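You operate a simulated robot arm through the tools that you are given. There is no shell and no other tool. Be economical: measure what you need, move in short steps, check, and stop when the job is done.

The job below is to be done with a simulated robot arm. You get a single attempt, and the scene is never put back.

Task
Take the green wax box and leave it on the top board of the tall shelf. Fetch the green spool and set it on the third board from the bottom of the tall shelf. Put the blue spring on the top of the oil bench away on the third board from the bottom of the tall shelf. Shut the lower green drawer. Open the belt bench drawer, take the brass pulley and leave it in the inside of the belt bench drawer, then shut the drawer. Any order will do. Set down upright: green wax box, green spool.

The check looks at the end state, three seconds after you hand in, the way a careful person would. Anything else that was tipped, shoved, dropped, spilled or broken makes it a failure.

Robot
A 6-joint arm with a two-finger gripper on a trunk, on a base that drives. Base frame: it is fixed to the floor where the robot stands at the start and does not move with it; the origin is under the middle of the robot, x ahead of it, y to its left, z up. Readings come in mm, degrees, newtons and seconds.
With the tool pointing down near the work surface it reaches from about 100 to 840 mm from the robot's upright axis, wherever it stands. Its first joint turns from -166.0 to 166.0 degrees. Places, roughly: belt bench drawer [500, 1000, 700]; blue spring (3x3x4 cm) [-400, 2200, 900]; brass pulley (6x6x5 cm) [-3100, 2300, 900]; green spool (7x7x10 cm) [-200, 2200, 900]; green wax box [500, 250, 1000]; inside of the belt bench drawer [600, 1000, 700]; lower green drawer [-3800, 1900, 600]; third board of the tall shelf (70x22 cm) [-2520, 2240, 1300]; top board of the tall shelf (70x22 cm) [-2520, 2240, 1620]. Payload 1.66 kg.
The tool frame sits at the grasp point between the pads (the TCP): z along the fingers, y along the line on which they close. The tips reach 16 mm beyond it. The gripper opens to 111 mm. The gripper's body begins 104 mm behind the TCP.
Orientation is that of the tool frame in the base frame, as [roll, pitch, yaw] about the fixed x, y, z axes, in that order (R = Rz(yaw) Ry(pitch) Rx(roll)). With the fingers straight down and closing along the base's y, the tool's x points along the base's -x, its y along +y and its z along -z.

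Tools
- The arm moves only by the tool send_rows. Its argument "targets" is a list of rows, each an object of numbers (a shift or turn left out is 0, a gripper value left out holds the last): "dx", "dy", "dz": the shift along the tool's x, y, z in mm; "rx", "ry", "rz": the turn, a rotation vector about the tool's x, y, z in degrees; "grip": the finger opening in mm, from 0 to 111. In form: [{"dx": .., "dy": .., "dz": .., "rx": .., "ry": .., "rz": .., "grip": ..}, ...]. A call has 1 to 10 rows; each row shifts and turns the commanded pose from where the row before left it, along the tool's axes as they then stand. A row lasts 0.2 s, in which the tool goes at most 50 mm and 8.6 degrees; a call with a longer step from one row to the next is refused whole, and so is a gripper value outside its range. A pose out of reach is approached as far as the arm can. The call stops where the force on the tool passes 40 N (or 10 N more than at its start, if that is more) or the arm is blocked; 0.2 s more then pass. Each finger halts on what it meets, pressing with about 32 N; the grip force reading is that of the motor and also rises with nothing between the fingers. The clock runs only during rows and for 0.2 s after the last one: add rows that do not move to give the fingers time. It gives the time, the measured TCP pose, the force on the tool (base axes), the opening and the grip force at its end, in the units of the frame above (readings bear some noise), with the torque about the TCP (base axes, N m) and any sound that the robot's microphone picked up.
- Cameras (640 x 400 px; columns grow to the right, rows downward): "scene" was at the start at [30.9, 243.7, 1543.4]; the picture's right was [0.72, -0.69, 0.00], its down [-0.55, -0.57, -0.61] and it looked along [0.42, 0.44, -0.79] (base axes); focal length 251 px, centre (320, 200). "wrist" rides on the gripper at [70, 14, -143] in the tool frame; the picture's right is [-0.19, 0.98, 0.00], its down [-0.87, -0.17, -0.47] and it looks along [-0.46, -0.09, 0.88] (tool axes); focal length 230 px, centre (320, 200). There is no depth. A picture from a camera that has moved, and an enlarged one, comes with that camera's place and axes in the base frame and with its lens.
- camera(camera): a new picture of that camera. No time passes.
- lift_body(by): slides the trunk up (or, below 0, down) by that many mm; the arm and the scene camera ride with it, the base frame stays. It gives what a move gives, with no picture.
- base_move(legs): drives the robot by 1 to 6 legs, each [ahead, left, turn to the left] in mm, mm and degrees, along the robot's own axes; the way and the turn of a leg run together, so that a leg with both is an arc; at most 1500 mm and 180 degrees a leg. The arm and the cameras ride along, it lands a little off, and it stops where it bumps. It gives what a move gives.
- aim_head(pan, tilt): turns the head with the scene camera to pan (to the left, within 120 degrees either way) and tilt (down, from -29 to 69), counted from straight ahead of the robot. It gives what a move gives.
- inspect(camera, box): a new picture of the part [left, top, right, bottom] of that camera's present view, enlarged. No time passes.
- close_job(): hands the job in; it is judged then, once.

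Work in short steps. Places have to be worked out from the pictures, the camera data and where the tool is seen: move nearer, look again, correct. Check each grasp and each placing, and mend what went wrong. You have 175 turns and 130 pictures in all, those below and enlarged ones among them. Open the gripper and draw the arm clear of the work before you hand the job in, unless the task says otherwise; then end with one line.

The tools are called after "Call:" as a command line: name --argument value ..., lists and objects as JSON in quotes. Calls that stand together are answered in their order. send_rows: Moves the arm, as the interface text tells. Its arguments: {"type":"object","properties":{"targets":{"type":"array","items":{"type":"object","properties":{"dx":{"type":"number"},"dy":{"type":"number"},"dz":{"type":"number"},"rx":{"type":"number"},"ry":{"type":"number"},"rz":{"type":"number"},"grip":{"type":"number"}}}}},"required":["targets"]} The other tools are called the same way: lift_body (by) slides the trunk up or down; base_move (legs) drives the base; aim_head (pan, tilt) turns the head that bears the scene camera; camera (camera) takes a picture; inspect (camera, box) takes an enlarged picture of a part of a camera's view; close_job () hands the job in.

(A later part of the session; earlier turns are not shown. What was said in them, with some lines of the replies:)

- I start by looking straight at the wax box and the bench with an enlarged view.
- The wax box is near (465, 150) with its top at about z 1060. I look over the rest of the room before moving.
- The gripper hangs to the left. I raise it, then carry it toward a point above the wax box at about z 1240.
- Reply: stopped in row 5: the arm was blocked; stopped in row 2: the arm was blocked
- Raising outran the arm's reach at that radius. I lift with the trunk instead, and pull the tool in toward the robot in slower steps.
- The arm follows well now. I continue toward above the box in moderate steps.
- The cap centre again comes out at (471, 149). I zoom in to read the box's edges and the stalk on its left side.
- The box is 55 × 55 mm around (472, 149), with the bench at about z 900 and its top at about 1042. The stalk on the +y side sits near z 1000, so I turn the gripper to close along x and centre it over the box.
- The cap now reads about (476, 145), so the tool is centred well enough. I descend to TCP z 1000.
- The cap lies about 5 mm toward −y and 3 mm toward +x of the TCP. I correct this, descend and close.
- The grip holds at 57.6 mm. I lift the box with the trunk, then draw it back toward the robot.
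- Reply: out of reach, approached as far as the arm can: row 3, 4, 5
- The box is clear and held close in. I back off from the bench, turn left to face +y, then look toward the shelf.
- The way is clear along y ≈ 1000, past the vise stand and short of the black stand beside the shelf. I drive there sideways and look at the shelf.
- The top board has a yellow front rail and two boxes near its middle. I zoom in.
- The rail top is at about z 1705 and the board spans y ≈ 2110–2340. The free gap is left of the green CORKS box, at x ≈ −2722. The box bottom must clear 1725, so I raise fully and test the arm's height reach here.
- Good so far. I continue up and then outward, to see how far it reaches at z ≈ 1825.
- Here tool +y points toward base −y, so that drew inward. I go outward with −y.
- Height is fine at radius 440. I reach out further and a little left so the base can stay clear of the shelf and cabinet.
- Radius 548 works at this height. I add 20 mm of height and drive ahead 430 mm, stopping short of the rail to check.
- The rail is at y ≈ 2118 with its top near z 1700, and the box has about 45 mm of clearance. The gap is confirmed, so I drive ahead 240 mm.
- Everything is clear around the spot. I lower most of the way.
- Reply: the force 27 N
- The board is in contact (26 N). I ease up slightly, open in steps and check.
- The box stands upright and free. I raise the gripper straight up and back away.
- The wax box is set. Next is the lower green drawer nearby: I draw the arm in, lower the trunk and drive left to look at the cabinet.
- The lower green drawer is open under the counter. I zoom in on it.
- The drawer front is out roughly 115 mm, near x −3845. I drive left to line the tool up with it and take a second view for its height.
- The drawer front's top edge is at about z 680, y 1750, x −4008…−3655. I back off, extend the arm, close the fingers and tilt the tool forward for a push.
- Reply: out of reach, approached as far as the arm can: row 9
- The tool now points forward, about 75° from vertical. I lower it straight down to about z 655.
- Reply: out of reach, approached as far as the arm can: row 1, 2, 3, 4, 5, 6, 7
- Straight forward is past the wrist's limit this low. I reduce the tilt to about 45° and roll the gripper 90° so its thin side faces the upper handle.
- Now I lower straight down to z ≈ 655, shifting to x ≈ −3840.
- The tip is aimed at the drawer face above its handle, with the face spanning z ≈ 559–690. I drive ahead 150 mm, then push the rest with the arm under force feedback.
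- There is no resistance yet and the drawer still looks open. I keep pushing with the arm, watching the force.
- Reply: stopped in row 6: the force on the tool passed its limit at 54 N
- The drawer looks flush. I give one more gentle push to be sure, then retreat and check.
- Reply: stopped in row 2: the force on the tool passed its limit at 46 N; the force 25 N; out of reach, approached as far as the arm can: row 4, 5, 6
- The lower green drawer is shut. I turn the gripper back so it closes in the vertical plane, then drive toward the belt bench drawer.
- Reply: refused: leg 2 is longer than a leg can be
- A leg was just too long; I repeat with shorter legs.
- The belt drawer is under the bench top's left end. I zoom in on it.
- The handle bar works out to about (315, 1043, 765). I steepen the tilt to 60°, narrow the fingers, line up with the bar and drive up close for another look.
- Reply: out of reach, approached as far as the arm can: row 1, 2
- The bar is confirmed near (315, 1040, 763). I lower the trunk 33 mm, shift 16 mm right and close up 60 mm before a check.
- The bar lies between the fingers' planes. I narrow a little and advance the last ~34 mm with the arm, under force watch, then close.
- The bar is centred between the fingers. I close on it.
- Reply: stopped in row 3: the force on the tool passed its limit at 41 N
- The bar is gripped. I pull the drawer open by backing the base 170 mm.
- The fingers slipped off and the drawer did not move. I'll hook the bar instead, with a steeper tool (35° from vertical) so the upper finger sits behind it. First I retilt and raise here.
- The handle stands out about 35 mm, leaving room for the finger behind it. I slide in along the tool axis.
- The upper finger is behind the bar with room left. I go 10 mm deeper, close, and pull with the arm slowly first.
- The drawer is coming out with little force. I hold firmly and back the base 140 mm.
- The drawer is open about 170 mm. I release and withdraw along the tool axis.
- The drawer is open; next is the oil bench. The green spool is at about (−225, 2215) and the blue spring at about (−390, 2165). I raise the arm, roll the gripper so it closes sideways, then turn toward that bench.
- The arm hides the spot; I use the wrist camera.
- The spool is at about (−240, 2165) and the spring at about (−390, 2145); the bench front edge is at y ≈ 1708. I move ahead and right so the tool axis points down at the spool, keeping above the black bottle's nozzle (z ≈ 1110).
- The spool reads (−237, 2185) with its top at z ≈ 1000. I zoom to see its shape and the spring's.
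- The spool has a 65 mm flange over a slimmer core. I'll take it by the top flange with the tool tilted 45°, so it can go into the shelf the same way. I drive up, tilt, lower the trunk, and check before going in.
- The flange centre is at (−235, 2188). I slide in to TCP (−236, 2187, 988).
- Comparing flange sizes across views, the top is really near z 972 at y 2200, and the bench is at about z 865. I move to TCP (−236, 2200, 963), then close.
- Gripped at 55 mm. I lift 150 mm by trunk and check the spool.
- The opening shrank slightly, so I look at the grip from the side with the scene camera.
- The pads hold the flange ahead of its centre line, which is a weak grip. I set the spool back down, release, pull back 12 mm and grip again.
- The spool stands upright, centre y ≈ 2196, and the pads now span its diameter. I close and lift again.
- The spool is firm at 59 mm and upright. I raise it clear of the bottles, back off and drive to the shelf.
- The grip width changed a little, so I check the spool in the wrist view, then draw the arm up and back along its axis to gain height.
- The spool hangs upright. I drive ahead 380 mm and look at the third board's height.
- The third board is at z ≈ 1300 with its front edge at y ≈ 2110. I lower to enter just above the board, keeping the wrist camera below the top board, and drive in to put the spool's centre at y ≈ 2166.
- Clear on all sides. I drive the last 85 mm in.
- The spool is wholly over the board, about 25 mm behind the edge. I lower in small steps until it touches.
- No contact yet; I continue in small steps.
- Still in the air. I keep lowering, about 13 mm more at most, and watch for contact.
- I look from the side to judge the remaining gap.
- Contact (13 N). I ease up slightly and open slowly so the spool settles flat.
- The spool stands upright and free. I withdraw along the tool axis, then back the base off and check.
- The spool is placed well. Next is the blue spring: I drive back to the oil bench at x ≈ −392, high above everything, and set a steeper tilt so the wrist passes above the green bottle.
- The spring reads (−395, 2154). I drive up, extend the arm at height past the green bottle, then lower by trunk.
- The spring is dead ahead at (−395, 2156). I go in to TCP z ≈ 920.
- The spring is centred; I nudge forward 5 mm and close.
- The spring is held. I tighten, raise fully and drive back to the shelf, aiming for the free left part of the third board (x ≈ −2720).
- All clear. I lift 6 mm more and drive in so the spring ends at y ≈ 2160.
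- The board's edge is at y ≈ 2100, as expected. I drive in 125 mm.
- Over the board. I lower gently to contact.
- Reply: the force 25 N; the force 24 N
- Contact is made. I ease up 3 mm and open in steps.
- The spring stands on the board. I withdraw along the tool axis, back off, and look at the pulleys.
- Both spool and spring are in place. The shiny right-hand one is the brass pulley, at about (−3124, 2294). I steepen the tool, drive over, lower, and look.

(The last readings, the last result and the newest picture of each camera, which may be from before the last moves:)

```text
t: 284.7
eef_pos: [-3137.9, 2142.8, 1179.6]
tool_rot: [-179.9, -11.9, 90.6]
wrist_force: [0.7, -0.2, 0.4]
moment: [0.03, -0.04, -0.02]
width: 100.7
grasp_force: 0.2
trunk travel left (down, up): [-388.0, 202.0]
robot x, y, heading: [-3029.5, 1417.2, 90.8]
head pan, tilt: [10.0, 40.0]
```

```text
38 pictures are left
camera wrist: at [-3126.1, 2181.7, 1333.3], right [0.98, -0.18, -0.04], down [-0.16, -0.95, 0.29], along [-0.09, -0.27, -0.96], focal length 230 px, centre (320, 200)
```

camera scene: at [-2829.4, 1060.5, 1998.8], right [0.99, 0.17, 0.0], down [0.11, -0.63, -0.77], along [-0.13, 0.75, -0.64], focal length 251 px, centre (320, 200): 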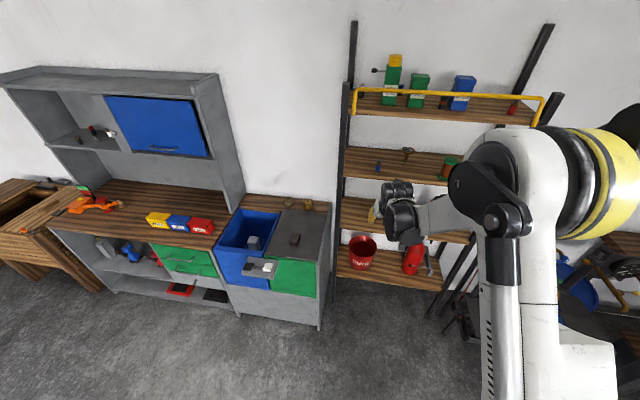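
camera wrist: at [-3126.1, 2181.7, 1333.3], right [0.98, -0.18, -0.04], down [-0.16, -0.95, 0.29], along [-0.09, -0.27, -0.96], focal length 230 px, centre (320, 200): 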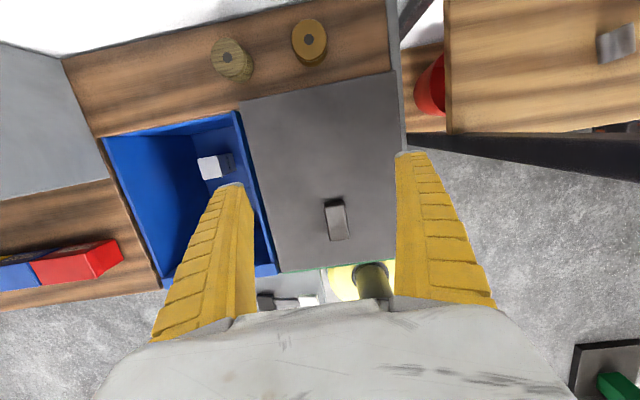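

I zoom to tell the two pulleys apart.

Call:
inspect --camera "wrist" --box '[190, 0, 350, 100]'

```text
4.00 times, centred on (270, 50) of wrist
camera zoom: at [-3126.1, 2181.7, 1333.3], right [0.98, -0.18, -0.04], down [-0.16, -0.95, 0.29], along [-0.09, -0.27, -0.96], focal length 920 px, centre (520, 800)
```

zoom: 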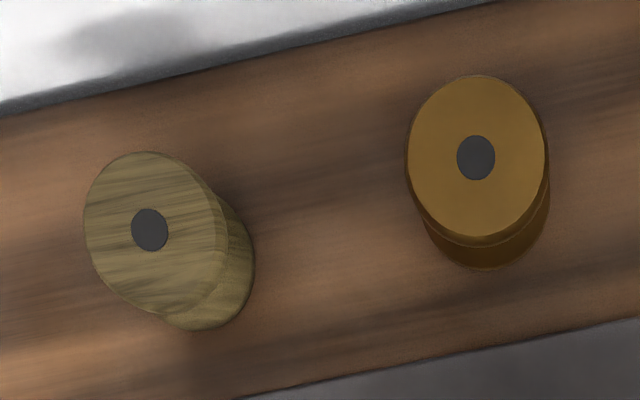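

The left one is wooden, the right one brass: about (−3134, 2317), z 890–941. I drive closer and lower for a refined look.

Call:
base_move --legs '[[150, 0, -0.7]]'

Call:
lift_body --by -120

Call:
camera --camera "wrist"

```text
t: 286.1
eef_pos: [-3130.1, 2293.0, 1178.5]
tool_rot: [-180.0, -11.7, 90.0]
wrist_force: [0.0, 0.5, 0.2]
moment: [-0.02, 0.0, -0.03]
width: 100.8
grasp_force: 0.1
trunk travel left (down, up): [-388.0, 202.0]
robot x, y, heading: [-3029.4, 1570.9, 90.2]
head pan, tilt: [10.0, 40.0]
```

```text
t: 287.6
eef_pos: [-3130.3, 2292.4, 1059.5]
tool_rot: [-180.0, -11.7, 90.0]
wrist_force: [0.7, 0.2, -0.9]
moment: [0.0, 0.01, 0.02]
width: 100.4
grasp_force: 0.0
trunk travel left (down, up): [-268.0, 322.0]
robot x, y, heading: [-3031.8, 1569.1, 90.1]
head pan, tilt: [10.0, 40.0]
```

```text
36 pictures are left
camera wrist: at [-3119.0, 2331.3, 1213.3], right [0.98, -0.19, -0.04], down [-0.17, -0.94, 0.29], along [-0.09, -0.27, -0.96], focal length 230 px, centre (320, 200)
```

wrist: 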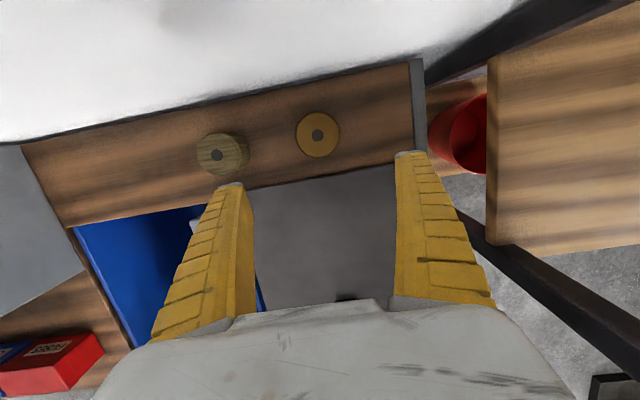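

The wall is close behind (y ≈ 2384), so I tilt to 22° to keep the wrist camera off it, and descend halfway toward (−3133, 2327).

Call:
send_rows --targets '[{"ry": 5}, {"ry": 5.3}, {"dx": -21, "dy": -3}, {"dz": 30}, {"dz": 30}, {}]'

Call:
camera --camera "wrist"

```text
t: 289.0
eef_pos: [-3135.1, 2296.0, 995.2]
tool_rot: [-179.9, -22.2, 90.1]
wrist_force: [-0.3, -0.8, 0.6]
moment: [0.01, 0.03, 0.01]
width: 100.6
grasp_force: 0.4
trunk travel left (down, up): [-268.0, 322.0]
robot x, y, heading: [-3031.7, 1565.9, 90.2]
head pan, tilt: [10.0, 40.0]
```

```text
35 pictures are left
camera wrist: at [-3123.2, 2306.8, 1153.3], right [0.98, -0.18, -0.07], down [-0.17, -0.98, 0.11], along [-0.09, -0.1, -0.99], focal length 230 px, centre (320, 200)
```

wrist: 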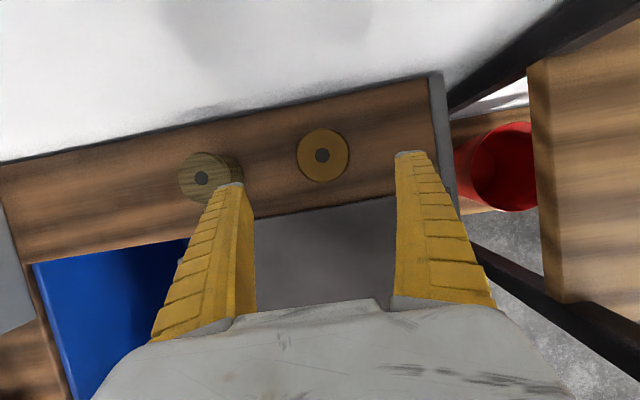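

The brass pulley is at (−3133, 2326), and the wooden one's edge at x ≈ −3221 leaves room if I narrow to 80 mm. I go in.

Call:
send_rows --targets '[{"grip": 80, "dy": 2}, {"dz": 25}, {"dz": 25}, {"dz": 15}, {"dz": 10}, {"dz": 7}, {}]'

Call:
camera --camera "wrist"

```text
t: 290.6
eef_pos: [-3132.5, 2325.8, 918.6]
tool_rot: [-180.0, -22.0, 90.0]
wrist_force: [-0.5, 0.3, -0.1]
moment: [0.01, -0.01, -0.01]
width: 81.3
grasp_force: 0.8
trunk travel left (down, up): [-268.0, 322.0]
robot x, y, heading: [-3035.5, 1565.4, 90.2]
head pan, tilt: [10.0, 40.0]
```

```text
34 pictures are left
camera wrist: at [-3120.5, 2337.5, 1077.8], right [0.98, -0.18, -0.07], down [-0.17, -0.98, 0.11], along [-0.09, -0.1, -0.99], focal length 230 px, centre (320, 200)
```

wrist: 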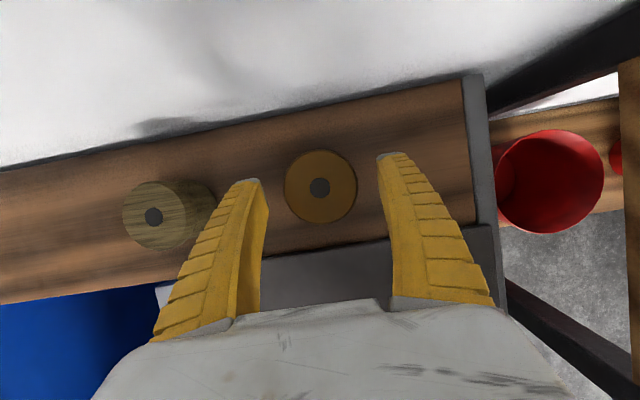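

The size changes put the pulley's top lower than thought, at about z 875. I descend vertically 40 mm more and check again.

Call:
send_rows --targets '[{"dz": 9.3, "dx": -3.8, "dy": -2}, {"dz": 9.3, "dx": -3.8}, {"dz": 9.3, "dx": -3.8}, {"dz": 9.3, "dx": -3.8}, {}]'

Call:
camera --camera "wrist"

```text
t: 291.8
eef_pos: [-3134.1, 2325.7, 880.4]
tool_rot: [180.0, -22.0, 90.0]
wrist_force: [-0.5, 0.3, 0.6]
moment: [-0.02, -0.01, 0.02]
width: 81.3
grasp_force: 1.2
trunk travel left (down, up): [-268.0, 322.0]
robot x, y, heading: [-3032.6, 1568.2, 90.1]
head pan, tilt: [10.0, 40.0]
```

```text
33 pictures are left
camera wrist: at [-3122.6, 2337.4, 1038.1], right [0.98, -0.18, -0.07], down [-0.17, -0.98, 0.11], along [-0.09, -0.1, -0.99], focal length 230 px, centre (320, 200)
```

wrist: 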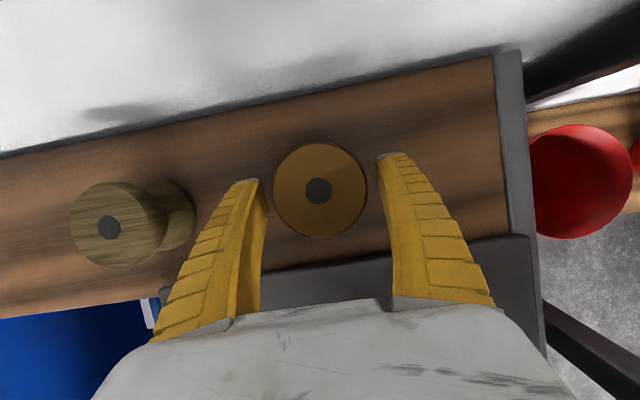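

The top is now at about z 893 with a 58 mm diameter, so its mid-height is near 867. I descend 11 mm more and close.

Call:
send_rows --targets '[{"dz": 5.5, "dx": -2}, {"dz": 5, "dx": -2}, {}, {"grip": 60}, {"grip": 45}, {"grip": 40}, {}]'

Call:
lift_body --by 120

Call:
camera --camera "wrist"

```text
t: 293.4
eef_pos: [-3134.7, 2325.3, 869.0]
tool_rot: [180.0, -22.1, 90.0]
wrist_force: [-7.4, 0.3, 10.6]
moment: [0.04, -0.1, 0.0]
width: 55.9
grasp_force: 31.9
trunk travel left (down, up): [-268.0, 322.0]
robot x, y, heading: [-3030.4, 1566.6, 90.2]
head pan, tilt: [10.0, 40.0]
```

```text
t: 294.9
eef_pos: [-3133.9, 2325.8, 987.3]
tool_rot: [180.0, -22.1, 90.1]
wrist_force: [0.3, -0.6, -8.0]
moment: [-0.07, -0.02, 0.04]
width: 55.6
grasp_force: 32.3
trunk travel left (down, up): [-388.0, 202.0]
robot x, y, heading: [-3032.9, 1568.9, 90.1]
head pan, tilt: [10.0, 40.0]
```

```text
32 pictures are left
camera wrist: at [-3122.3, 2338.0, 1145.7], right [0.98, -0.18, -0.07], down [-0.17, -0.98, 0.11], along [-0.09, -0.1, -0.99], focal length 230 px, centre (320, 200)
```

wrist: 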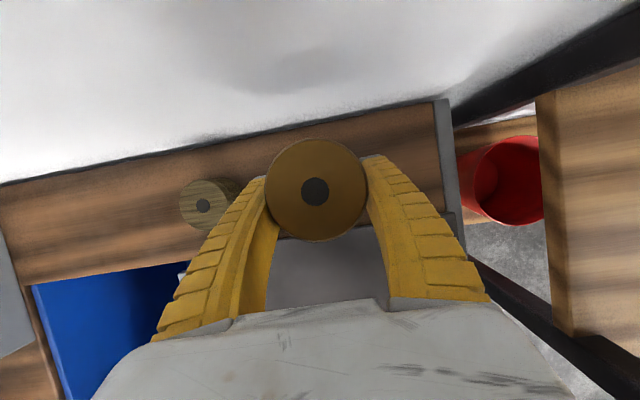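

The pulley is held firmly (55.6 mm). I raise it, back off, turn right and drive toward the belt bench.

Call:
lift_body --by 80

Call:
base_move --legs '[[-630, 0, 0], [0, 0, -90.1], [1050, 0, 0], [1050, 0, 0]]'

Call:
aim_head --pan 0 --tilt 45

Call:
camera --camera "scene"

Call:
camera --camera "wrist"

```text
t: 296.1
eef_pos: [-3134.2, 2326.3, 1067.0]
tool_rot: [180.0, -22.0, 90.0]
wrist_force: [0.2, 0.2, -8.2]
moment: [-0.06, 0.02, 0.0]
width: 55.9
grasp_force: 31.5
trunk travel left (down, up): [-468.0, 122.0]
robot x, y, heading: [-3032.2, 1570.7, 90.4]
head pan, tilt: [10.0, 40.0]
```

```text
t: 313.5
eef_pos: [-153.6, 1066.9, 1067.4]
tool_rot: [180.0, -22.1, 0.4]
wrist_force: [-0.9, -0.9, -8.1]
moment: [-0.04, 0.04, 0.01]
width: 55.8
grasp_force: 32.4
trunk travel left (down, up): [-468.0, 122.0]
robot x, y, heading: [-910.7, 956.4, 0.7]
head pan, tilt: [10.0, 40.0]
```

```text
t: 314.2
eef_pos: [-152.8, 1065.9, 1067.1]
tool_rot: [179.9, -22.0, 0.4]
wrist_force: [0.4, -0.5, -7.3]
moment: [0.03, 0.02, -0.02]
width: 55.5
grasp_force: 31.8
trunk travel left (down, up): [-468.0, 122.0]
robot x, y, heading: [-913.9, 957.3, 0.6]
head pan, tilt: [0.0, 45.0]
```

```text
31 pictures are left
camera scene: at [-851.7, 1149.0, 1871.5], right [0.01, -1.0, 0.0], down [-0.71, -0.01, -0.71], along [0.71, 0.01, -0.71], focal length 251 px, centre (320, 200)
```

scene: 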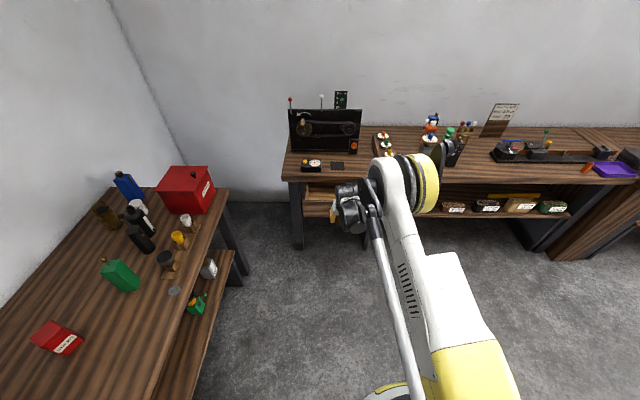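

```text
30 pictures are left
camera wrist: at [-144.3, 1052.8, 1226.1], right [-0.17, -0.98, -0.07], down [-0.98, 0.16, 0.11], along [-0.1, 0.09, -0.99], focal length 230 px, centre (320, 200)
```

wrist: 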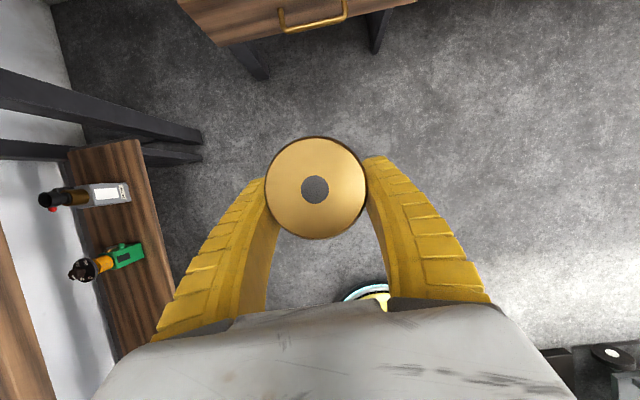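

The drawer handle is at x ≈ 159, y ≈ 1048. I drive ahead to look down into the drawer.

Call:
base_move --legs '[[330, -12, -0.5]]'

Call:
camera --camera "wrist"

```text
t: 316.4
eef_pos: [180.2, 1047.0, 1067.2]
tool_rot: [180.0, -21.9, -0.3]
wrist_force: [-0.3, 0.4, -7.3]
moment: [0.01, 0.05, 0.0]
width: 55.7
grasp_force: 31.9
trunk travel left (down, up): [-468.0, 122.0]
robot x, y, heading: [-577.6, 947.0, 0.2]
head pan, tilt: [0.0, 45.0]
```

```text
29 pictures are left
camera wrist: at [189.2, 1033.2, 1225.6], right [-0.18, -0.98, -0.07], down [-0.98, 0.17, 0.11], along [-0.1, 0.09, -0.99], focal length 230 px, centre (320, 200)
```

wrist: 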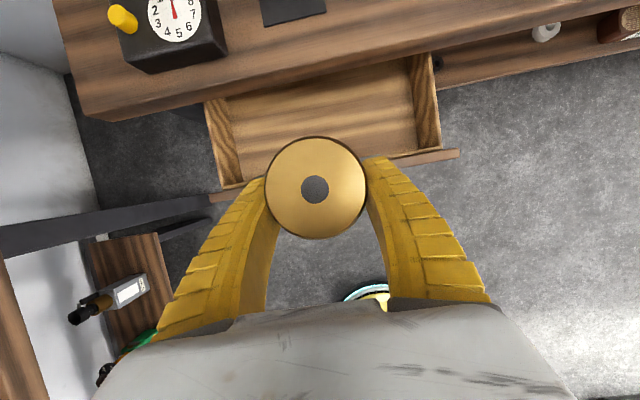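

The opening spans x ≈ 205–328 and y ≈ 877–1205. I drive ahead 90 mm to TCP x ≈ 270 and lower by the trunk in two stages.

Call:
base_move --legs '[[90, 0, 0]]'

Call:
lift_body --by -170

Call:
camera --camera "wrist"

```text
t: 317.5
eef_pos: [271.0, 1046.3, 1067.5]
tool_rot: [-180.0, -22.1, -0.3]
wrist_force: [0.6, -0.8, -8.7]
moment: [0.02, 0.07, -0.01]
width: 55.8
grasp_force: 31.7
trunk travel left (down, up): [-468.0, 122.0]
robot x, y, heading: [-488.6, 950.1, -0.1]
head pan, tilt: [0.0, 45.0]
```

```text
t: 319.4
eef_pos: [270.5, 1045.6, 897.0]
tool_rot: [-180.0, -22.0, -0.3]
wrist_force: [-0.6, -0.5, -8.5]
moment: [-0.02, 0.04, 0.03]
width: 55.6
grasp_force: 32.2
trunk travel left (down, up): [-298.0, 292.0]
robot x, y, heading: [-487.3, 949.8, 0.0]
head pan, tilt: [0.0, 45.0]
```

```text
28 pictures are left
camera wrist: at [279.6, 1033.6, 1056.2], right [-0.18, -0.98, -0.07], down [-0.98, 0.17, 0.11], along [-0.1, 0.09, -0.99], focal length 230 px, centre (320, 200)
```

wrist: 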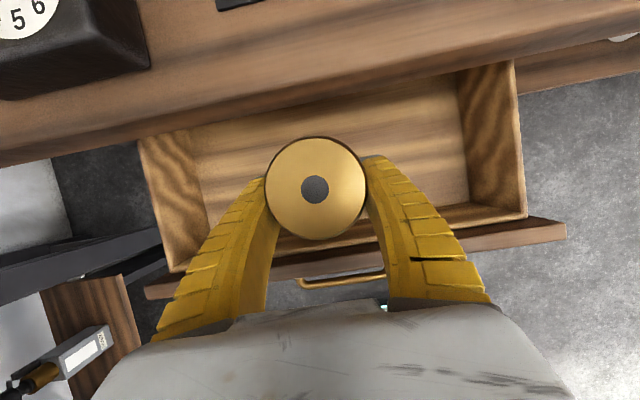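

The front panel's inner face is at x ≈ 216, so I shift 10 mm forward, then lower 110 mm.

Call:
send_rows --targets '[{"dx": 9.3, "dz": 3.75}, {}]'

Call:
lift_body --by -105

Call:
camera --camera "wrist"

```text
t: 320.1
eef_pos: [280.0, 1046.4, 896.3]
tool_rot: [180.0, -22.0, -0.3]
wrist_force: [0.5, 0.0, -8.2]
moment: [0.03, 0.06, -0.02]
width: 55.6
grasp_force: 31.9
trunk travel left (down, up): [-298.0, 292.0]
robot x, y, heading: [-487.4, 951.3, -0.4]
head pan, tilt: [0.0, 45.0]
```

```text
t: 321.4
eef_pos: [280.2, 1046.6, 792.4]
tool_rot: [179.9, -21.9, -0.3]
wrist_force: [-0.7, -0.1, -8.7]
moment: [-0.02, 0.01, 0.0]
width: 55.6
grasp_force: 32.3
trunk travel left (down, up): [-193.0, 397.0]
robot x, y, heading: [-489.8, 947.4, 0.0]
head pan, tilt: [0.0, 45.0]
```

```text
27 pictures are left
camera wrist: at [289.3, 1033.9, 951.2], right [-0.18, -0.98, -0.07], down [-0.98, 0.17, 0.11], along [-0.1, 0.09, -0.99], focal length 230 px, centre (320, 200)
```

wrist: 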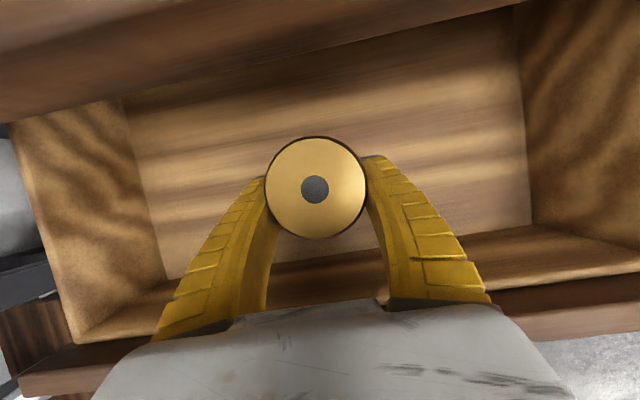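

Everything is clear. I lower in small steps until the pulley touches the drawer floor.

Call:
send_rows --targets '[{"dz": 4.6, "dx": -1.9}, {"dz": 4.6, "dx": -1.9}, {"dz": 4.6, "dx": -1.9}, {"dz": 4.6, "dx": -1.9}, {}]'

Call:
send_rows --targets '[{"dz": 2.8, "dx": -1.1}, {"dz": 2.8, "dx": -1.1}, {"dz": 2.8, "dx": -1.1}, {}]'

```text
t: 322.6
eef_pos: [279.8, 1046.1, 772.1]
tool_rot: [-179.9, -22.0, -0.3]
wrist_force: [-1.0, -0.5, -8.2]
moment: [-0.03, 0.03, 0.02]
width: 55.6
grasp_force: 31.9
trunk travel left (down, up): [-193.0, 397.0]
robot x, y, heading: [-488.4, 949.5, -0.0]
head pan, tilt: [0.0, 45.0]
```

```text
t: 323.6
eef_pos: [280.9, 1047.1, 764.4]
tool_rot: [-180.0, -21.9, -0.4]
wrist_force: [-0.2, -1.5, -8.1]
moment: [0.03, 0.04, -0.01]
width: 55.6
grasp_force: 31.4
trunk travel left (down, up): [-193.0, 397.0]
robot x, y, heading: [-489.2, 949.9, 0.1]
head pan, tilt: [0.0, 45.0]
```

No contact yet at 764; I continue.

Call:
send_rows --targets '[{"dz": 2.8, "dx": -1.1}, {"dz": 2.8, "dx": -1.1}, {"dz": 2.8, "dx": -1.1}, {}]'

Call:
send_rows --targets '[{"dz": 2.8, "dx": -1.1}, {"dz": 2.8, "dx": -1.1}, {}]'

Call:
camera --camera "wrist"

```text
t: 324.6
eef_pos: [280.7, 1046.6, 753.8]
tool_rot: [-179.9, -22.0, -0.3]
wrist_force: [0.0, -0.1, -8.1]
moment: [0.0, 0.06, -0.01]
width: 55.6
grasp_force: 31.8
trunk travel left (down, up): [-193.0, 397.0]
robot x, y, heading: [-488.3, 944.8, -0.2]
head pan, tilt: [0.0, 45.0]
```

```text
t: 325.4
eef_pos: [279.9, 1047.2, 748.0]
tool_rot: [180.0, -22.0, -0.3]
wrist_force: [-0.3, 0.0, -8.3]
moment: [-0.03, 0.06, 0.02]
width: 55.8
grasp_force: 32.2
trunk travel left (down, up): [-193.0, 397.0]
robot x, y, heading: [-486.6, 951.4, 0.1]
head pan, tilt: [0.0, 45.0]
```

```text
26 pictures are left
camera wrist: at [289.8, 1034.0, 906.5], right [-0.18, -0.98, -0.07], down [-0.98, 0.17, 0.11], along [-0.1, 0.09, -0.99], focal length 230 px, centre (320, 200)
```

wrist: 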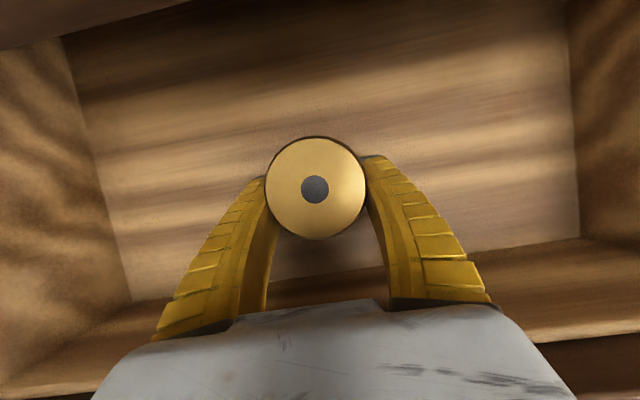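

The pulley is close to the floor; I continue gently.

Call:
send_rows --targets '[{"dz": 2.8, "dx": -1.1}, {"dz": 2.8, "dx": -1.1}, {}]'

Call:
send_rows --targets '[{"dz": 2.8, "dx": -1.1}, {"dz": 2.8, "dx": -1.1}, {}]'

```text
t: 326.2
eef_pos: [280.5, 1046.3, 740.2]
tool_rot: [180.0, -21.9, -0.3]
wrist_force: [-0.1, 0.5, -8.1]
moment: [0.02, 0.03, 0.01]
width: 55.8
grasp_force: 32.7
trunk travel left (down, up): [-193.0, 397.0]
robot x, y, heading: [-489.5, 953.2, -0.1]
head pan, tilt: [0.0, 45.0]
```

```text
t: 327.0
eef_pos: [277.9, 1045.5, 738.8]
tool_rot: [-180.0, -22.2, -0.3]
wrist_force: [0.3, -1.2, 28.9]
moment: [0.11, 3.3, 0.01]
width: 55.7
grasp_force: 31.5
trunk travel left (down, up): [-193.0, 397.0]
robot x, y, heading: [-488.9, 943.8, -0.2]
head pan, tilt: [0.0, 45.0]
```

The large moment shows the wrist housing touching the drawer's front panel top, not the pulley on the floor; the pulley is only a few mm up. I lift slightly, tip the tool 4° more upright to gain clearance, and lower a little further.

Call:
send_rows --targets '[{"dz": -4, "dx": 1.6}, {"ry": -4}, {}]'

Call:
send_rows --targets '[{"dz": 2.8, "dx": -1.1}, {"dz": 2.8, "dx": -1.1}, {}]'

Call:
camera --camera "wrist"

```text
t: 327.8
eef_pos: [280.7, 1047.4, 740.2]
tool_rot: [179.9, -17.9, -0.4]
wrist_force: [-0.3, -0.5, -8.1]
moment: [0.01, 0.01, 0.0]
width: 55.8
grasp_force: 32.5
trunk travel left (down, up): [-193.0, 397.0]
robot x, y, heading: [-487.4, 945.7, 0.1]
head pan, tilt: [0.0, 45.0]
```

```text
t: 328.6
eef_pos: [280.5, 1046.1, 733.8]
tool_rot: [-179.9, -18.0, -0.3]
wrist_force: [-0.3, -0.6, -9.2]
moment: [0.02, 0.06, -0.03]
width: 55.8
grasp_force: 32.3
trunk travel left (down, up): [-193.0, 397.0]
robot x, y, heading: [-489.9, 942.8, 0.2]
head pan, tilt: [0.0, 45.0]
```

```text
25 pictures are left
camera wrist: at [300.3, 1033.4, 891.8], right [-0.19, -0.98, -0.06], down [-0.97, 0.17, 0.18], along [-0.17, 0.09, -0.98], focal length 230 px, centre (320, 200)
```

wrist: 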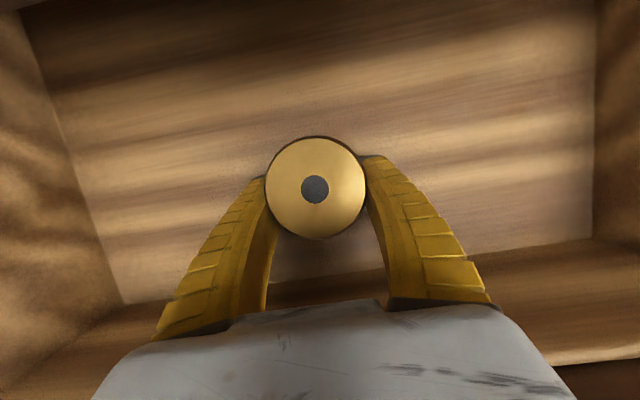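

Clear again. I lower a little more, watching force and moment.

Call:
send_rows --targets '[{"dz": 1.9, "dx": -0.6}, {"dz": 1.9, "dx": -0.6}, {}]'

Call:
send_rows --targets '[{"dz": 1.9, "dx": -0.6}, {"dz": 1.9, "dx": -0.6}, {}]'

```text
t: 329.4
eef_pos: [279.0, 1045.9, 732.7]
tool_rot: [-180.0, -18.1, -0.3]
wrist_force: [1.1, -0.1, 14.1]
moment: [-0.03, -0.7, 0.0]
width: 56.1
grasp_force: 32.0
trunk travel left (down, up): [-193.0, 397.0]
robot x, y, heading: [-487.3, 942.2, 0.2]
head pan, tilt: [0.0, 45.0]
```

```text
t: 330.2
eef_pos: [279.0, 1046.7, 730.3]
tool_rot: [-180.0, -18.2, -0.2]
wrist_force: [1.0, 0.0, 31.1]
moment: [-0.09, 0.28, 0.14]
width: 55.9
grasp_force: 32.1
trunk travel left (down, up): [-193.0, 397.0]
robot x, y, heading: [-488.6, 952.3, 0.1]
head pan, tilt: [0.0, 45.0]
```

The small moment now means the pulley itself is on the floor. I ease up 2 mm and open.

Call:
send_rows --targets '[{"dz": -1.9, "dx": 0.6}, {"grip": 62}, {"grip": 72}, {"grip": 82}, {}]'

Call:
lift_body --by 130

Call:
camera --camera "wrist"

```text
t: 331.4
eef_pos: [279.0, 1046.7, 728.6]
tool_rot: [-180.0, -18.1, -0.3]
wrist_force: [-0.6, 0.5, 5.7]
moment: [0.02, 0.02, -0.04]
width: 83.3
grasp_force: 0.9
trunk travel left (down, up): [-193.0, 397.0]
robot x, y, heading: [-488.6, 947.0, 0.0]
head pan, tilt: [0.0, 45.0]
```

```text
t: 333.0
eef_pos: [280.4, 1046.7, 859.0]
tool_rot: [-180.0, -18.1, -0.2]
wrist_force: [-0.4, -0.4, -0.1]
moment: [0.02, -0.04, 0.0]
width: 83.4
grasp_force: 1.3
trunk travel left (down, up): [-323.0, 267.0]
robot x, y, heading: [-486.6, 945.3, 0.0]
head pan, tilt: [0.0, 45.0]
```

```text
24 pictures are left
camera wrist: at [300.4, 1033.8, 1016.2], right [-0.19, -0.98, -0.06], down [-0.97, 0.17, 0.18], along [-0.17, 0.09, -0.98], focal length 230 px, centre (320, 200)
```

wrist: 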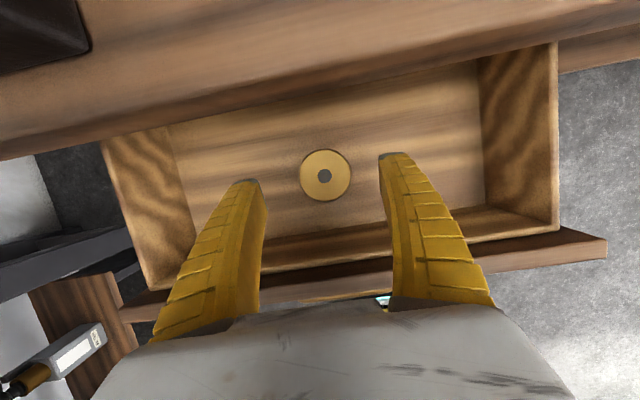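

The brass pulley sits in the drawer. I lift out, back away, close the fingers and tilt to 45° to push the handle bar shut.

Call:
lift_body --by 60

Call:
base_move --legs '[[-260, 0, 0]]'

Call:
send_rows --targets '[{"ry": 6.8, "grip": 0}, {"ry": 6.8}, {"ry": 6.8}, {"ry": 6.8}, {}, {}]'

Call:
lift_body --by -145

Call:
camera --camera "wrist"

```text
t: 334.0
eef_pos: [279.4, 1046.5, 918.8]
tool_rot: [179.9, -18.1, -0.2]
wrist_force: [-0.3, 0.1, -0.4]
moment: [0.01, -0.02, 0.02]
width: 83.4
grasp_force: 1.0
trunk travel left (down, up): [-383.0, 207.0]
robot x, y, heading: [-484.6, 944.5, 0.0]
head pan, tilt: [0.0, 45.0]
```

```text
t: 335.9
eef_pos: [19.1, 1048.2, 919.8]
tool_rot: [179.9, -18.0, -0.1]
wrist_force: [-0.3, -0.4, 0.1]
moment: [0.02, -0.04, 0.0]
width: 83.0
grasp_force: 0.9
trunk travel left (down, up): [-383.0, 207.0]
robot x, y, heading: [-743.7, 947.9, 0.1]
head pan, tilt: [0.0, 45.0]
```

```text
t: 337.3
eef_pos: [18.9, 1047.9, 920.0]
tool_rot: [-180.0, -45.2, -0.3]
wrist_force: [0.0, 0.7, 0.1]
moment: [-0.03, 0.0, -0.02]
width: 0.0
grasp_force: 28.8
trunk travel left (down, up): [-383.0, 207.0]
robot x, y, heading: [-748.5, 946.7, -0.2]
head pan, tilt: [0.0, 45.0]
```

```text
t: 339.0
eef_pos: [20.1, 1047.4, 773.3]
tool_rot: [-180.0, -45.2, -0.2]
wrist_force: [-0.1, 0.0, -0.1]
moment: [0.01, 0.01, 0.0]
width: 0.0
grasp_force: 28.4
trunk travel left (down, up): [-238.0, 352.0]
robot x, y, heading: [-745.3, 945.3, 0.1]
head pan, tilt: [0.0, 45.0]
```

```text
23 pictures are left
camera wrist: at [-34.3, 1034.7, 924.9], right [-0.14, -0.98, -0.13], down [-0.94, 0.17, -0.28], along [0.3, 0.09, -0.95], focal length 230 px, centre (320, 200)
```

wrist: 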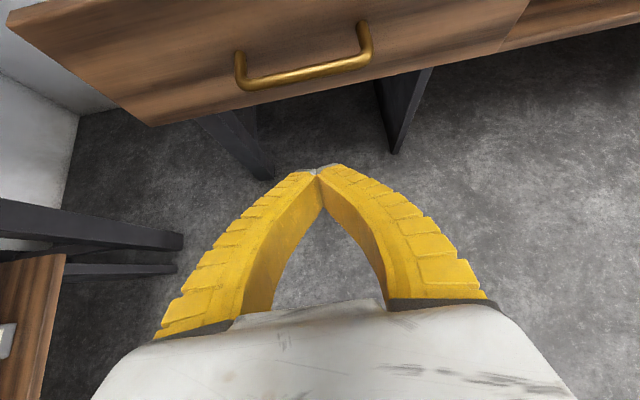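

The bar is near z 758, ahead of the fingertips. I drive ahead 150 mm to start the push and check the contact.

Call:
base_move --legs '[[150, 0, 0]]'

Call:
camera --camera "wrist"

```text
t: 340.4
eef_pos: [171.9, 1044.5, 774.4]
tool_rot: [179.9, -45.2, -0.4]
wrist_force: [0.1, 0.7, 0.3]
moment: [-0.04, 0.01, 0.02]
width: 0.1
grasp_force: 28.1
trunk travel left (down, up): [-238.0, 352.0]
robot x, y, heading: [-602.2, 945.6, -0.1]
head pan, tilt: [0.0, 45.0]
```

```text
22 pictures are left
camera wrist: at [117.9, 1032.3, 924.2], right [-0.14, -0.98, -0.13], down [-0.94, 0.17, -0.28], along [0.3, 0.09, -0.95], focal length 230 px, centre (320, 200)
```

wrist: 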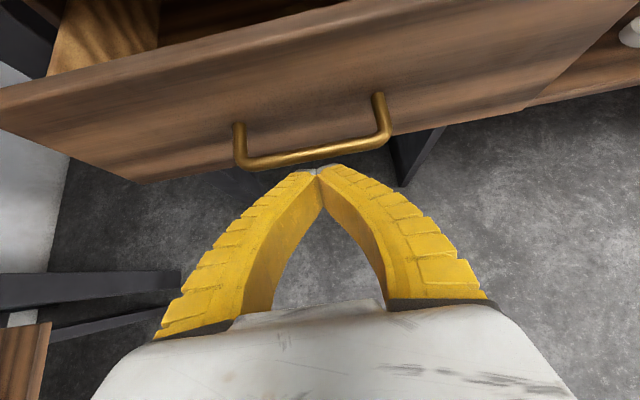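

The fingertips are right at the bar. I push by driving 95 mm, then finish with the arm.

Call:
base_move --legs '[[95, 0, 0]]'

Call:
camera --camera "wrist"

```text
t: 341.5
eef_pos: [266.7, 1043.5, 775.0]
tool_rot: [-179.9, -45.0, -0.3]
wrist_force: [-0.4, 0.0, 0.0]
moment: [0.01, 0.01, 0.0]
width: 0.0
grasp_force: 28.6
trunk travel left (down, up): [-238.0, 352.0]
robot x, y, heading: [-499.7, 947.6, -0.0]
head pan, tilt: [0.0, 45.0]
```

```text
21 pictures are left
camera wrist: at [212.3, 1032.4, 924.1], right [-0.14, -0.98, -0.13], down [-0.94, 0.17, -0.28], along [0.3, 0.09, -0.95], focal length 230 px, centre (320, 200)
```

wrist: 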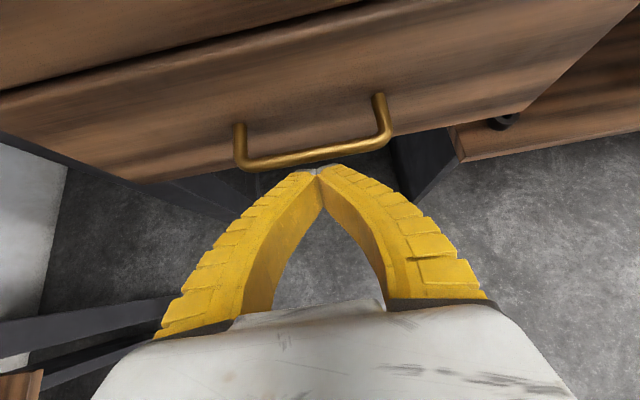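

The bar moves with the fingers. I finish with the arm in 5 mm steps until it resists.

Call:
send_rows --targets '[{"dx": 3.5, "dz": 3.5}, {"dx": 3.5, "dz": 3.5}, {"dx": 3.5, "dz": 3.5}, {"dx": 3.5, "dz": 3.5}, {"dx": 3.5, "dz": 3.5}, {"dx": 3.5, "dz": 3.5}, {"dx": 3.5, "dz": 3.5}, {"dx": 3.5, "dz": 3.5}, {"dx": 3.5, "dz": 3.5}, {}]'

Call:
camera --camera "wrist"

```text
t: 343.7
eef_pos: [305.5, 1044.1, 789.1]
tool_rot: [180.0, -45.2, -0.4]
wrist_force: [0.6, 0.3, -0.2]
moment: [0.01, 0.01, -0.01]
width: 0.1
grasp_force: 28.9
out of reach, approached as far as the arm can: row 3, 5, 7, 9
trunk travel left (down, up): [-238.0, 352.0]
robot x, y, heading: [-501.5, 949.7, -0.2]
head pan, tilt: [0.0, 45.0]
```

```text
20 pictures are left
camera wrist: at [251.7, 1031.3, 938.8], right [-0.14, -0.98, -0.13], down [-0.94, 0.17, -0.28], along [0.3, 0.09, -0.95], focal length 230 px, centre (320, 200)
```

wrist: 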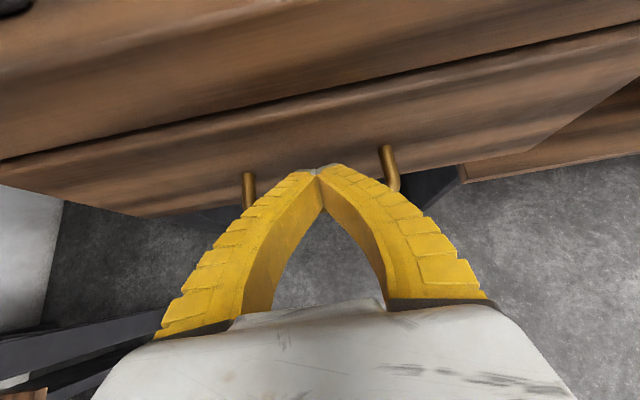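

The tip rode up above the bar at the arm's reach limit and now points at the drawer face just over it. I continue the push on the face with small base moves.

Call:
base_move --legs '[[18, 0, 0]]'

Call:
inspect --camera "wrist" --box '[200, 80, 440, 230]'

```text
t: 344.5
eef_pos: [324.0, 1044.1, 787.0]
tool_rot: [-180.0, -45.1, -0.4]
wrist_force: [0.3, -0.5, -0.8]
moment: [-0.01, 0.01, -0.03]
width: 0.0
grasp_force: 28.1
trunk travel left (down, up): [-238.0, 352.0]
robot x, y, heading: [-486.0, 949.9, -0.2]
head pan, tilt: [0.0, 45.0]
```

```text
2.67 times, centred on (320, 155) of wrist
camera zoom: at [270.3, 1031.3, 938.1], right [-0.14, -0.98, -0.13], down [-0.94, 0.17, -0.28], along [0.3, 0.09, -0.95], focal length 614 px, centre (320, 320)
```

zoom: 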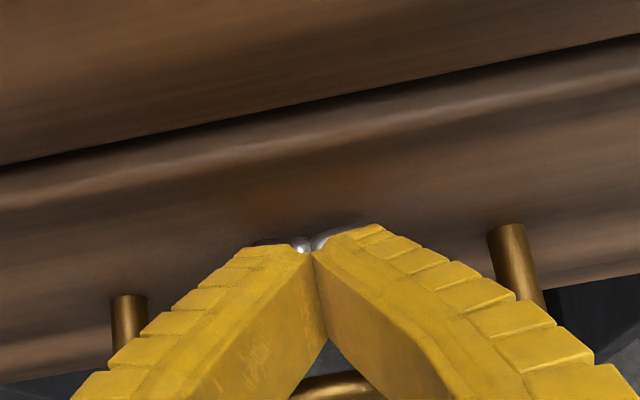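

The tip is at the face near x ≈ 346. I nudge forward a few mm and watch the force.

Call:
base_move --legs '[[7, 0, 0]]'

```text
t: 345.2
eef_pos: [330.5, 1043.7, 788.9]
tool_rot: [-179.9, -45.1, -0.4]
wrist_force: [0.4, -0.3, -0.1]
moment: [-0.01, 0.03, 0.01]
width: 0.2
grasp_force: 28.2
trunk travel left (down, up): [-238.0, 352.0]
robot x, y, heading: [-475.8, 951.1, 0.1]
head pan, tilt: [0.0, 45.0]
```

Still free. I try the arm in 3 mm steps with its force stop.

Call:
send_rows --targets '[{"dx": 2.1, "dz": 2.1}, {"dx": 2.1, "dz": 2.1}, {"dx": 2.1, "dz": 2.1}, {}]'

Call:
inspect --camera "wrist" --box '[120, 60, 500, 260]'

```text
t: 346.2
eef_pos: [337.9, 1043.3, 791.2]
tool_rot: [-180.0, -45.1, -0.4]
wrist_force: [0.4, 0.0, -1.1]
moment: [0.01, 0.01, 0.02]
width: 0.2
grasp_force: 28.4
out of reach, approached as far as the arm can: row 3
trunk travel left (down, up): [-238.0, 352.0]
robot x, y, heading: [-477.4, 947.9, -0.0]
head pan, tilt: [0.0, 45.0]
```

```text
1.68 times, centred on (310, 160) of wrist
camera zoom: at [283.9, 1030.8, 941.9], right [-0.14, -0.98, -0.13], down [-0.94, 0.17, -0.28], along [0.3, 0.09, -0.95], focal length 388 px, centre (337, 267)
```

zoom: 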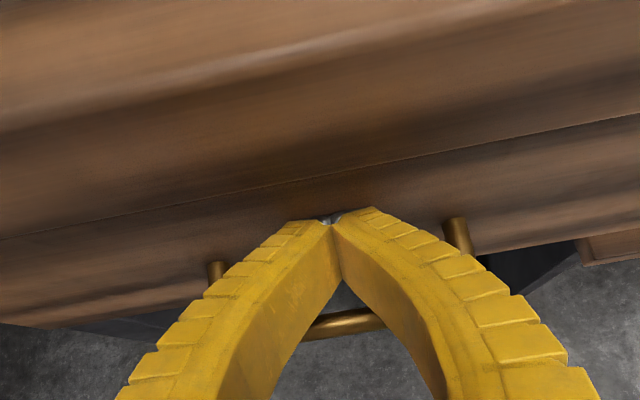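

The bar now projects to x ≈ 312, its original closed place, and the gap under the bench top is a thin line. I push a little further to confirm by force.

Call:
send_rows --targets '[{"dx": 1.4, "dz": 1.4}, {"dx": 1.4, "dz": 1.4}, {}]'

Call:
base_move --legs '[[6, 0, 0]]'

```text
t: 347.0
eef_pos: [339.3, 1044.0, 793.3]
tool_rot: [-180.0, -45.0, -0.4]
wrist_force: [-9.4, -2.3, -5.8]
moment: [-0.03, 0.1, 0.04]
width: 5.9
grasp_force: 28.6
trunk travel left (down, up): [-238.0, 352.0]
robot x, y, heading: [-479.5, 946.0, -0.2]
head pan, tilt: [0.0, 45.0]
```

```text
t: 347.8
eef_pos: [341.2, 1043.6, 792.2]
tool_rot: [179.8, -44.7, -0.4]
wrist_force: [-10.9, -0.2, 5.1]
moment: [0.03, -0.13, 0.03]
width: 5.5
grasp_force: 28.2
trunk travel left (down, up): [-238.0, 352.0]
robot x, y, heading: [-475.3, 946.7, 0.1]
head pan, tilt: [0.0, 45.0]
stopped in leg 1: the force on the tool passed its limit at 49 N (the readings are from after the stop); the commanded pose is now the measured one
```

The stop at 49 N with no further travel shows the drawer is shut. I withdraw along the tool axis, back off and look.

Call:
send_rows --targets '[{"dz": -15}, {"dz": -25}, {"dz": -30}, {"dz": -30}, {}]'

Call:
base_move --legs '[[-350, 0, 0]]'

Call:
lift_body --by 150

Call:
aim_head --pan 5 --tilt 30

Call:
camera --camera "scene"

Call:
camera --camera "wrist"

```text
t: 349.0
eef_pos: [271.3, 1045.4, 861.8]
tool_rot: [179.9, -44.7, -0.4]
wrist_force: [0.5, 0.8, 0.4]
moment: [0.0, 0.02, 0.0]
width: 0.0
grasp_force: 28.7
trunk travel left (down, up): [-238.0, 352.0]
robot x, y, heading: [-471.9, 947.2, -0.2]
head pan, tilt: [0.0, 45.0]
```

```text
t: 351.3
eef_pos: [-78.9, 1047.4, 861.0]
tool_rot: [179.9, -44.7, -0.2]
wrist_force: [0.2, 0.2, 0.3]
moment: [-0.05, 0.0, 0.04]
width: 0.0
grasp_force: 27.9
trunk travel left (down, up): [-238.0, 352.0]
robot x, y, heading: [-822.7, 948.9, 0.3]
head pan, tilt: [0.0, 45.0]
```

```text
t: 353.0
eef_pos: [-79.4, 1047.3, 1011.7]
tool_rot: [179.9, -44.7, -0.2]
wrist_force: [1.0, 0.4, 0.1]
moment: [0.01, 0.0, 0.0]
width: 0.0
grasp_force: 28.4
trunk travel left (down, up): [-388.0, 202.0]
robot x, y, heading: [-823.5, 949.6, -0.2]
head pan, tilt: [0.0, 45.0]
```

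```text
t: 353.8
eef_pos: [-79.7, 1047.4, 1011.0]
tool_rot: [179.9, -44.7, -0.2]
wrist_force: [-1.0, 0.2, -0.1]
moment: [0.04, 0.03, -0.03]
width: 0.0
grasp_force: 28.5
trunk travel left (down, up): [-388.0, 202.0]
robot x, y, heading: [-823.4, 950.8, -0.1]
head pan, tilt: [5.0, 30.0]
```

```text
17 pictures are left
camera scene: at [-754.4, 1145.3, 1814.1], right [0.09, -1.0, 0.0], down [-0.5, -0.04, -0.87], along [0.86, 0.08, -0.5], focal length 251 px, centre (320, 200)
```

scene: 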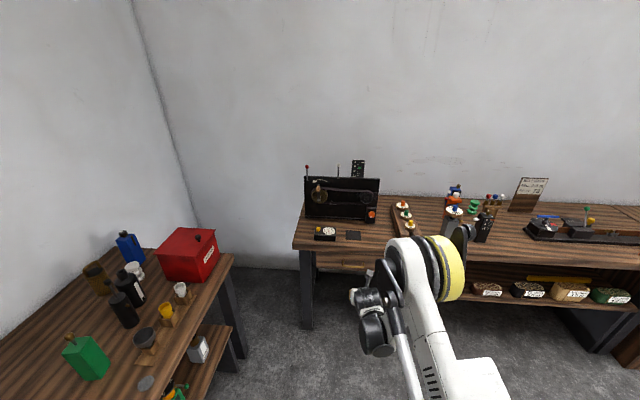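

```text
16 pictures are left
camera wrist: at [-131.9, 1034.5, 1162.6], right [-0.14, -0.98, -0.13], down [-0.95, 0.17, -0.27], along [0.29, 0.09, -0.95], focal length 230 px, centre (320, 200)
```

wrist: 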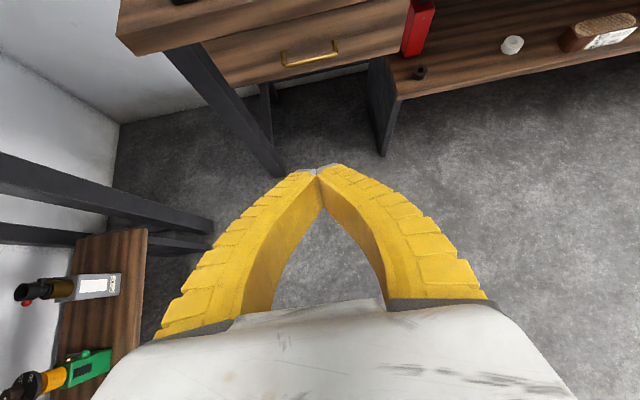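

The belt drawer is shut, with its bar at x ≈ 320. I open the gripper with the arm clear, then hand in.

Call:
send_rows --targets '[{"grip": 100}, {}, {}, {}]'

Call:
inspect --camera "scene" --box '[280, 160, 440, 300]'

```text
t: 354.8
eef_pos: [-80.1, 1047.4, 1010.5]
tool_rot: [179.9, -44.8, -0.3]
wrist_force: [0.0, -0.1, -0.2]
moment: [0.02, 0.0, 0.0]
width: 100.2
grasp_force: 0.6
trunk travel left (down, up): [-388.0, 202.0]
robot x, y, heading: [-822.7, 949.3, -0.2]
head pan, tilt: [5.0, 30.0]
```

```text
2.86 times, centred on (360, 230) of scene
camera zoom: at [-754.4, 1145.3, 1814.1], right [0.09, -1.0, 0.0], down [-0.5, -0.04, -0.87], along [0.86, 0.08, -0.5], focal length 717 px, centre (206, 114)
```

zoom: 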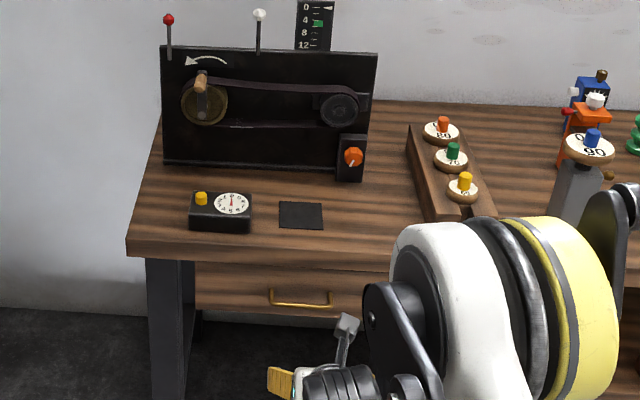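

The drawer is closed, the bench things stand undisturbed, and all the other items were checked as they were placed. I hand in.

Call:
close_job

```text
The job is handed in.
```

All five parts are done and the job is handed in: the wax box is upright on the top board, the green spool (upright) and blue spring are on the third board, the lower green drawer is shut, and the brass pulley is in the belt bench drawer, which is shut.
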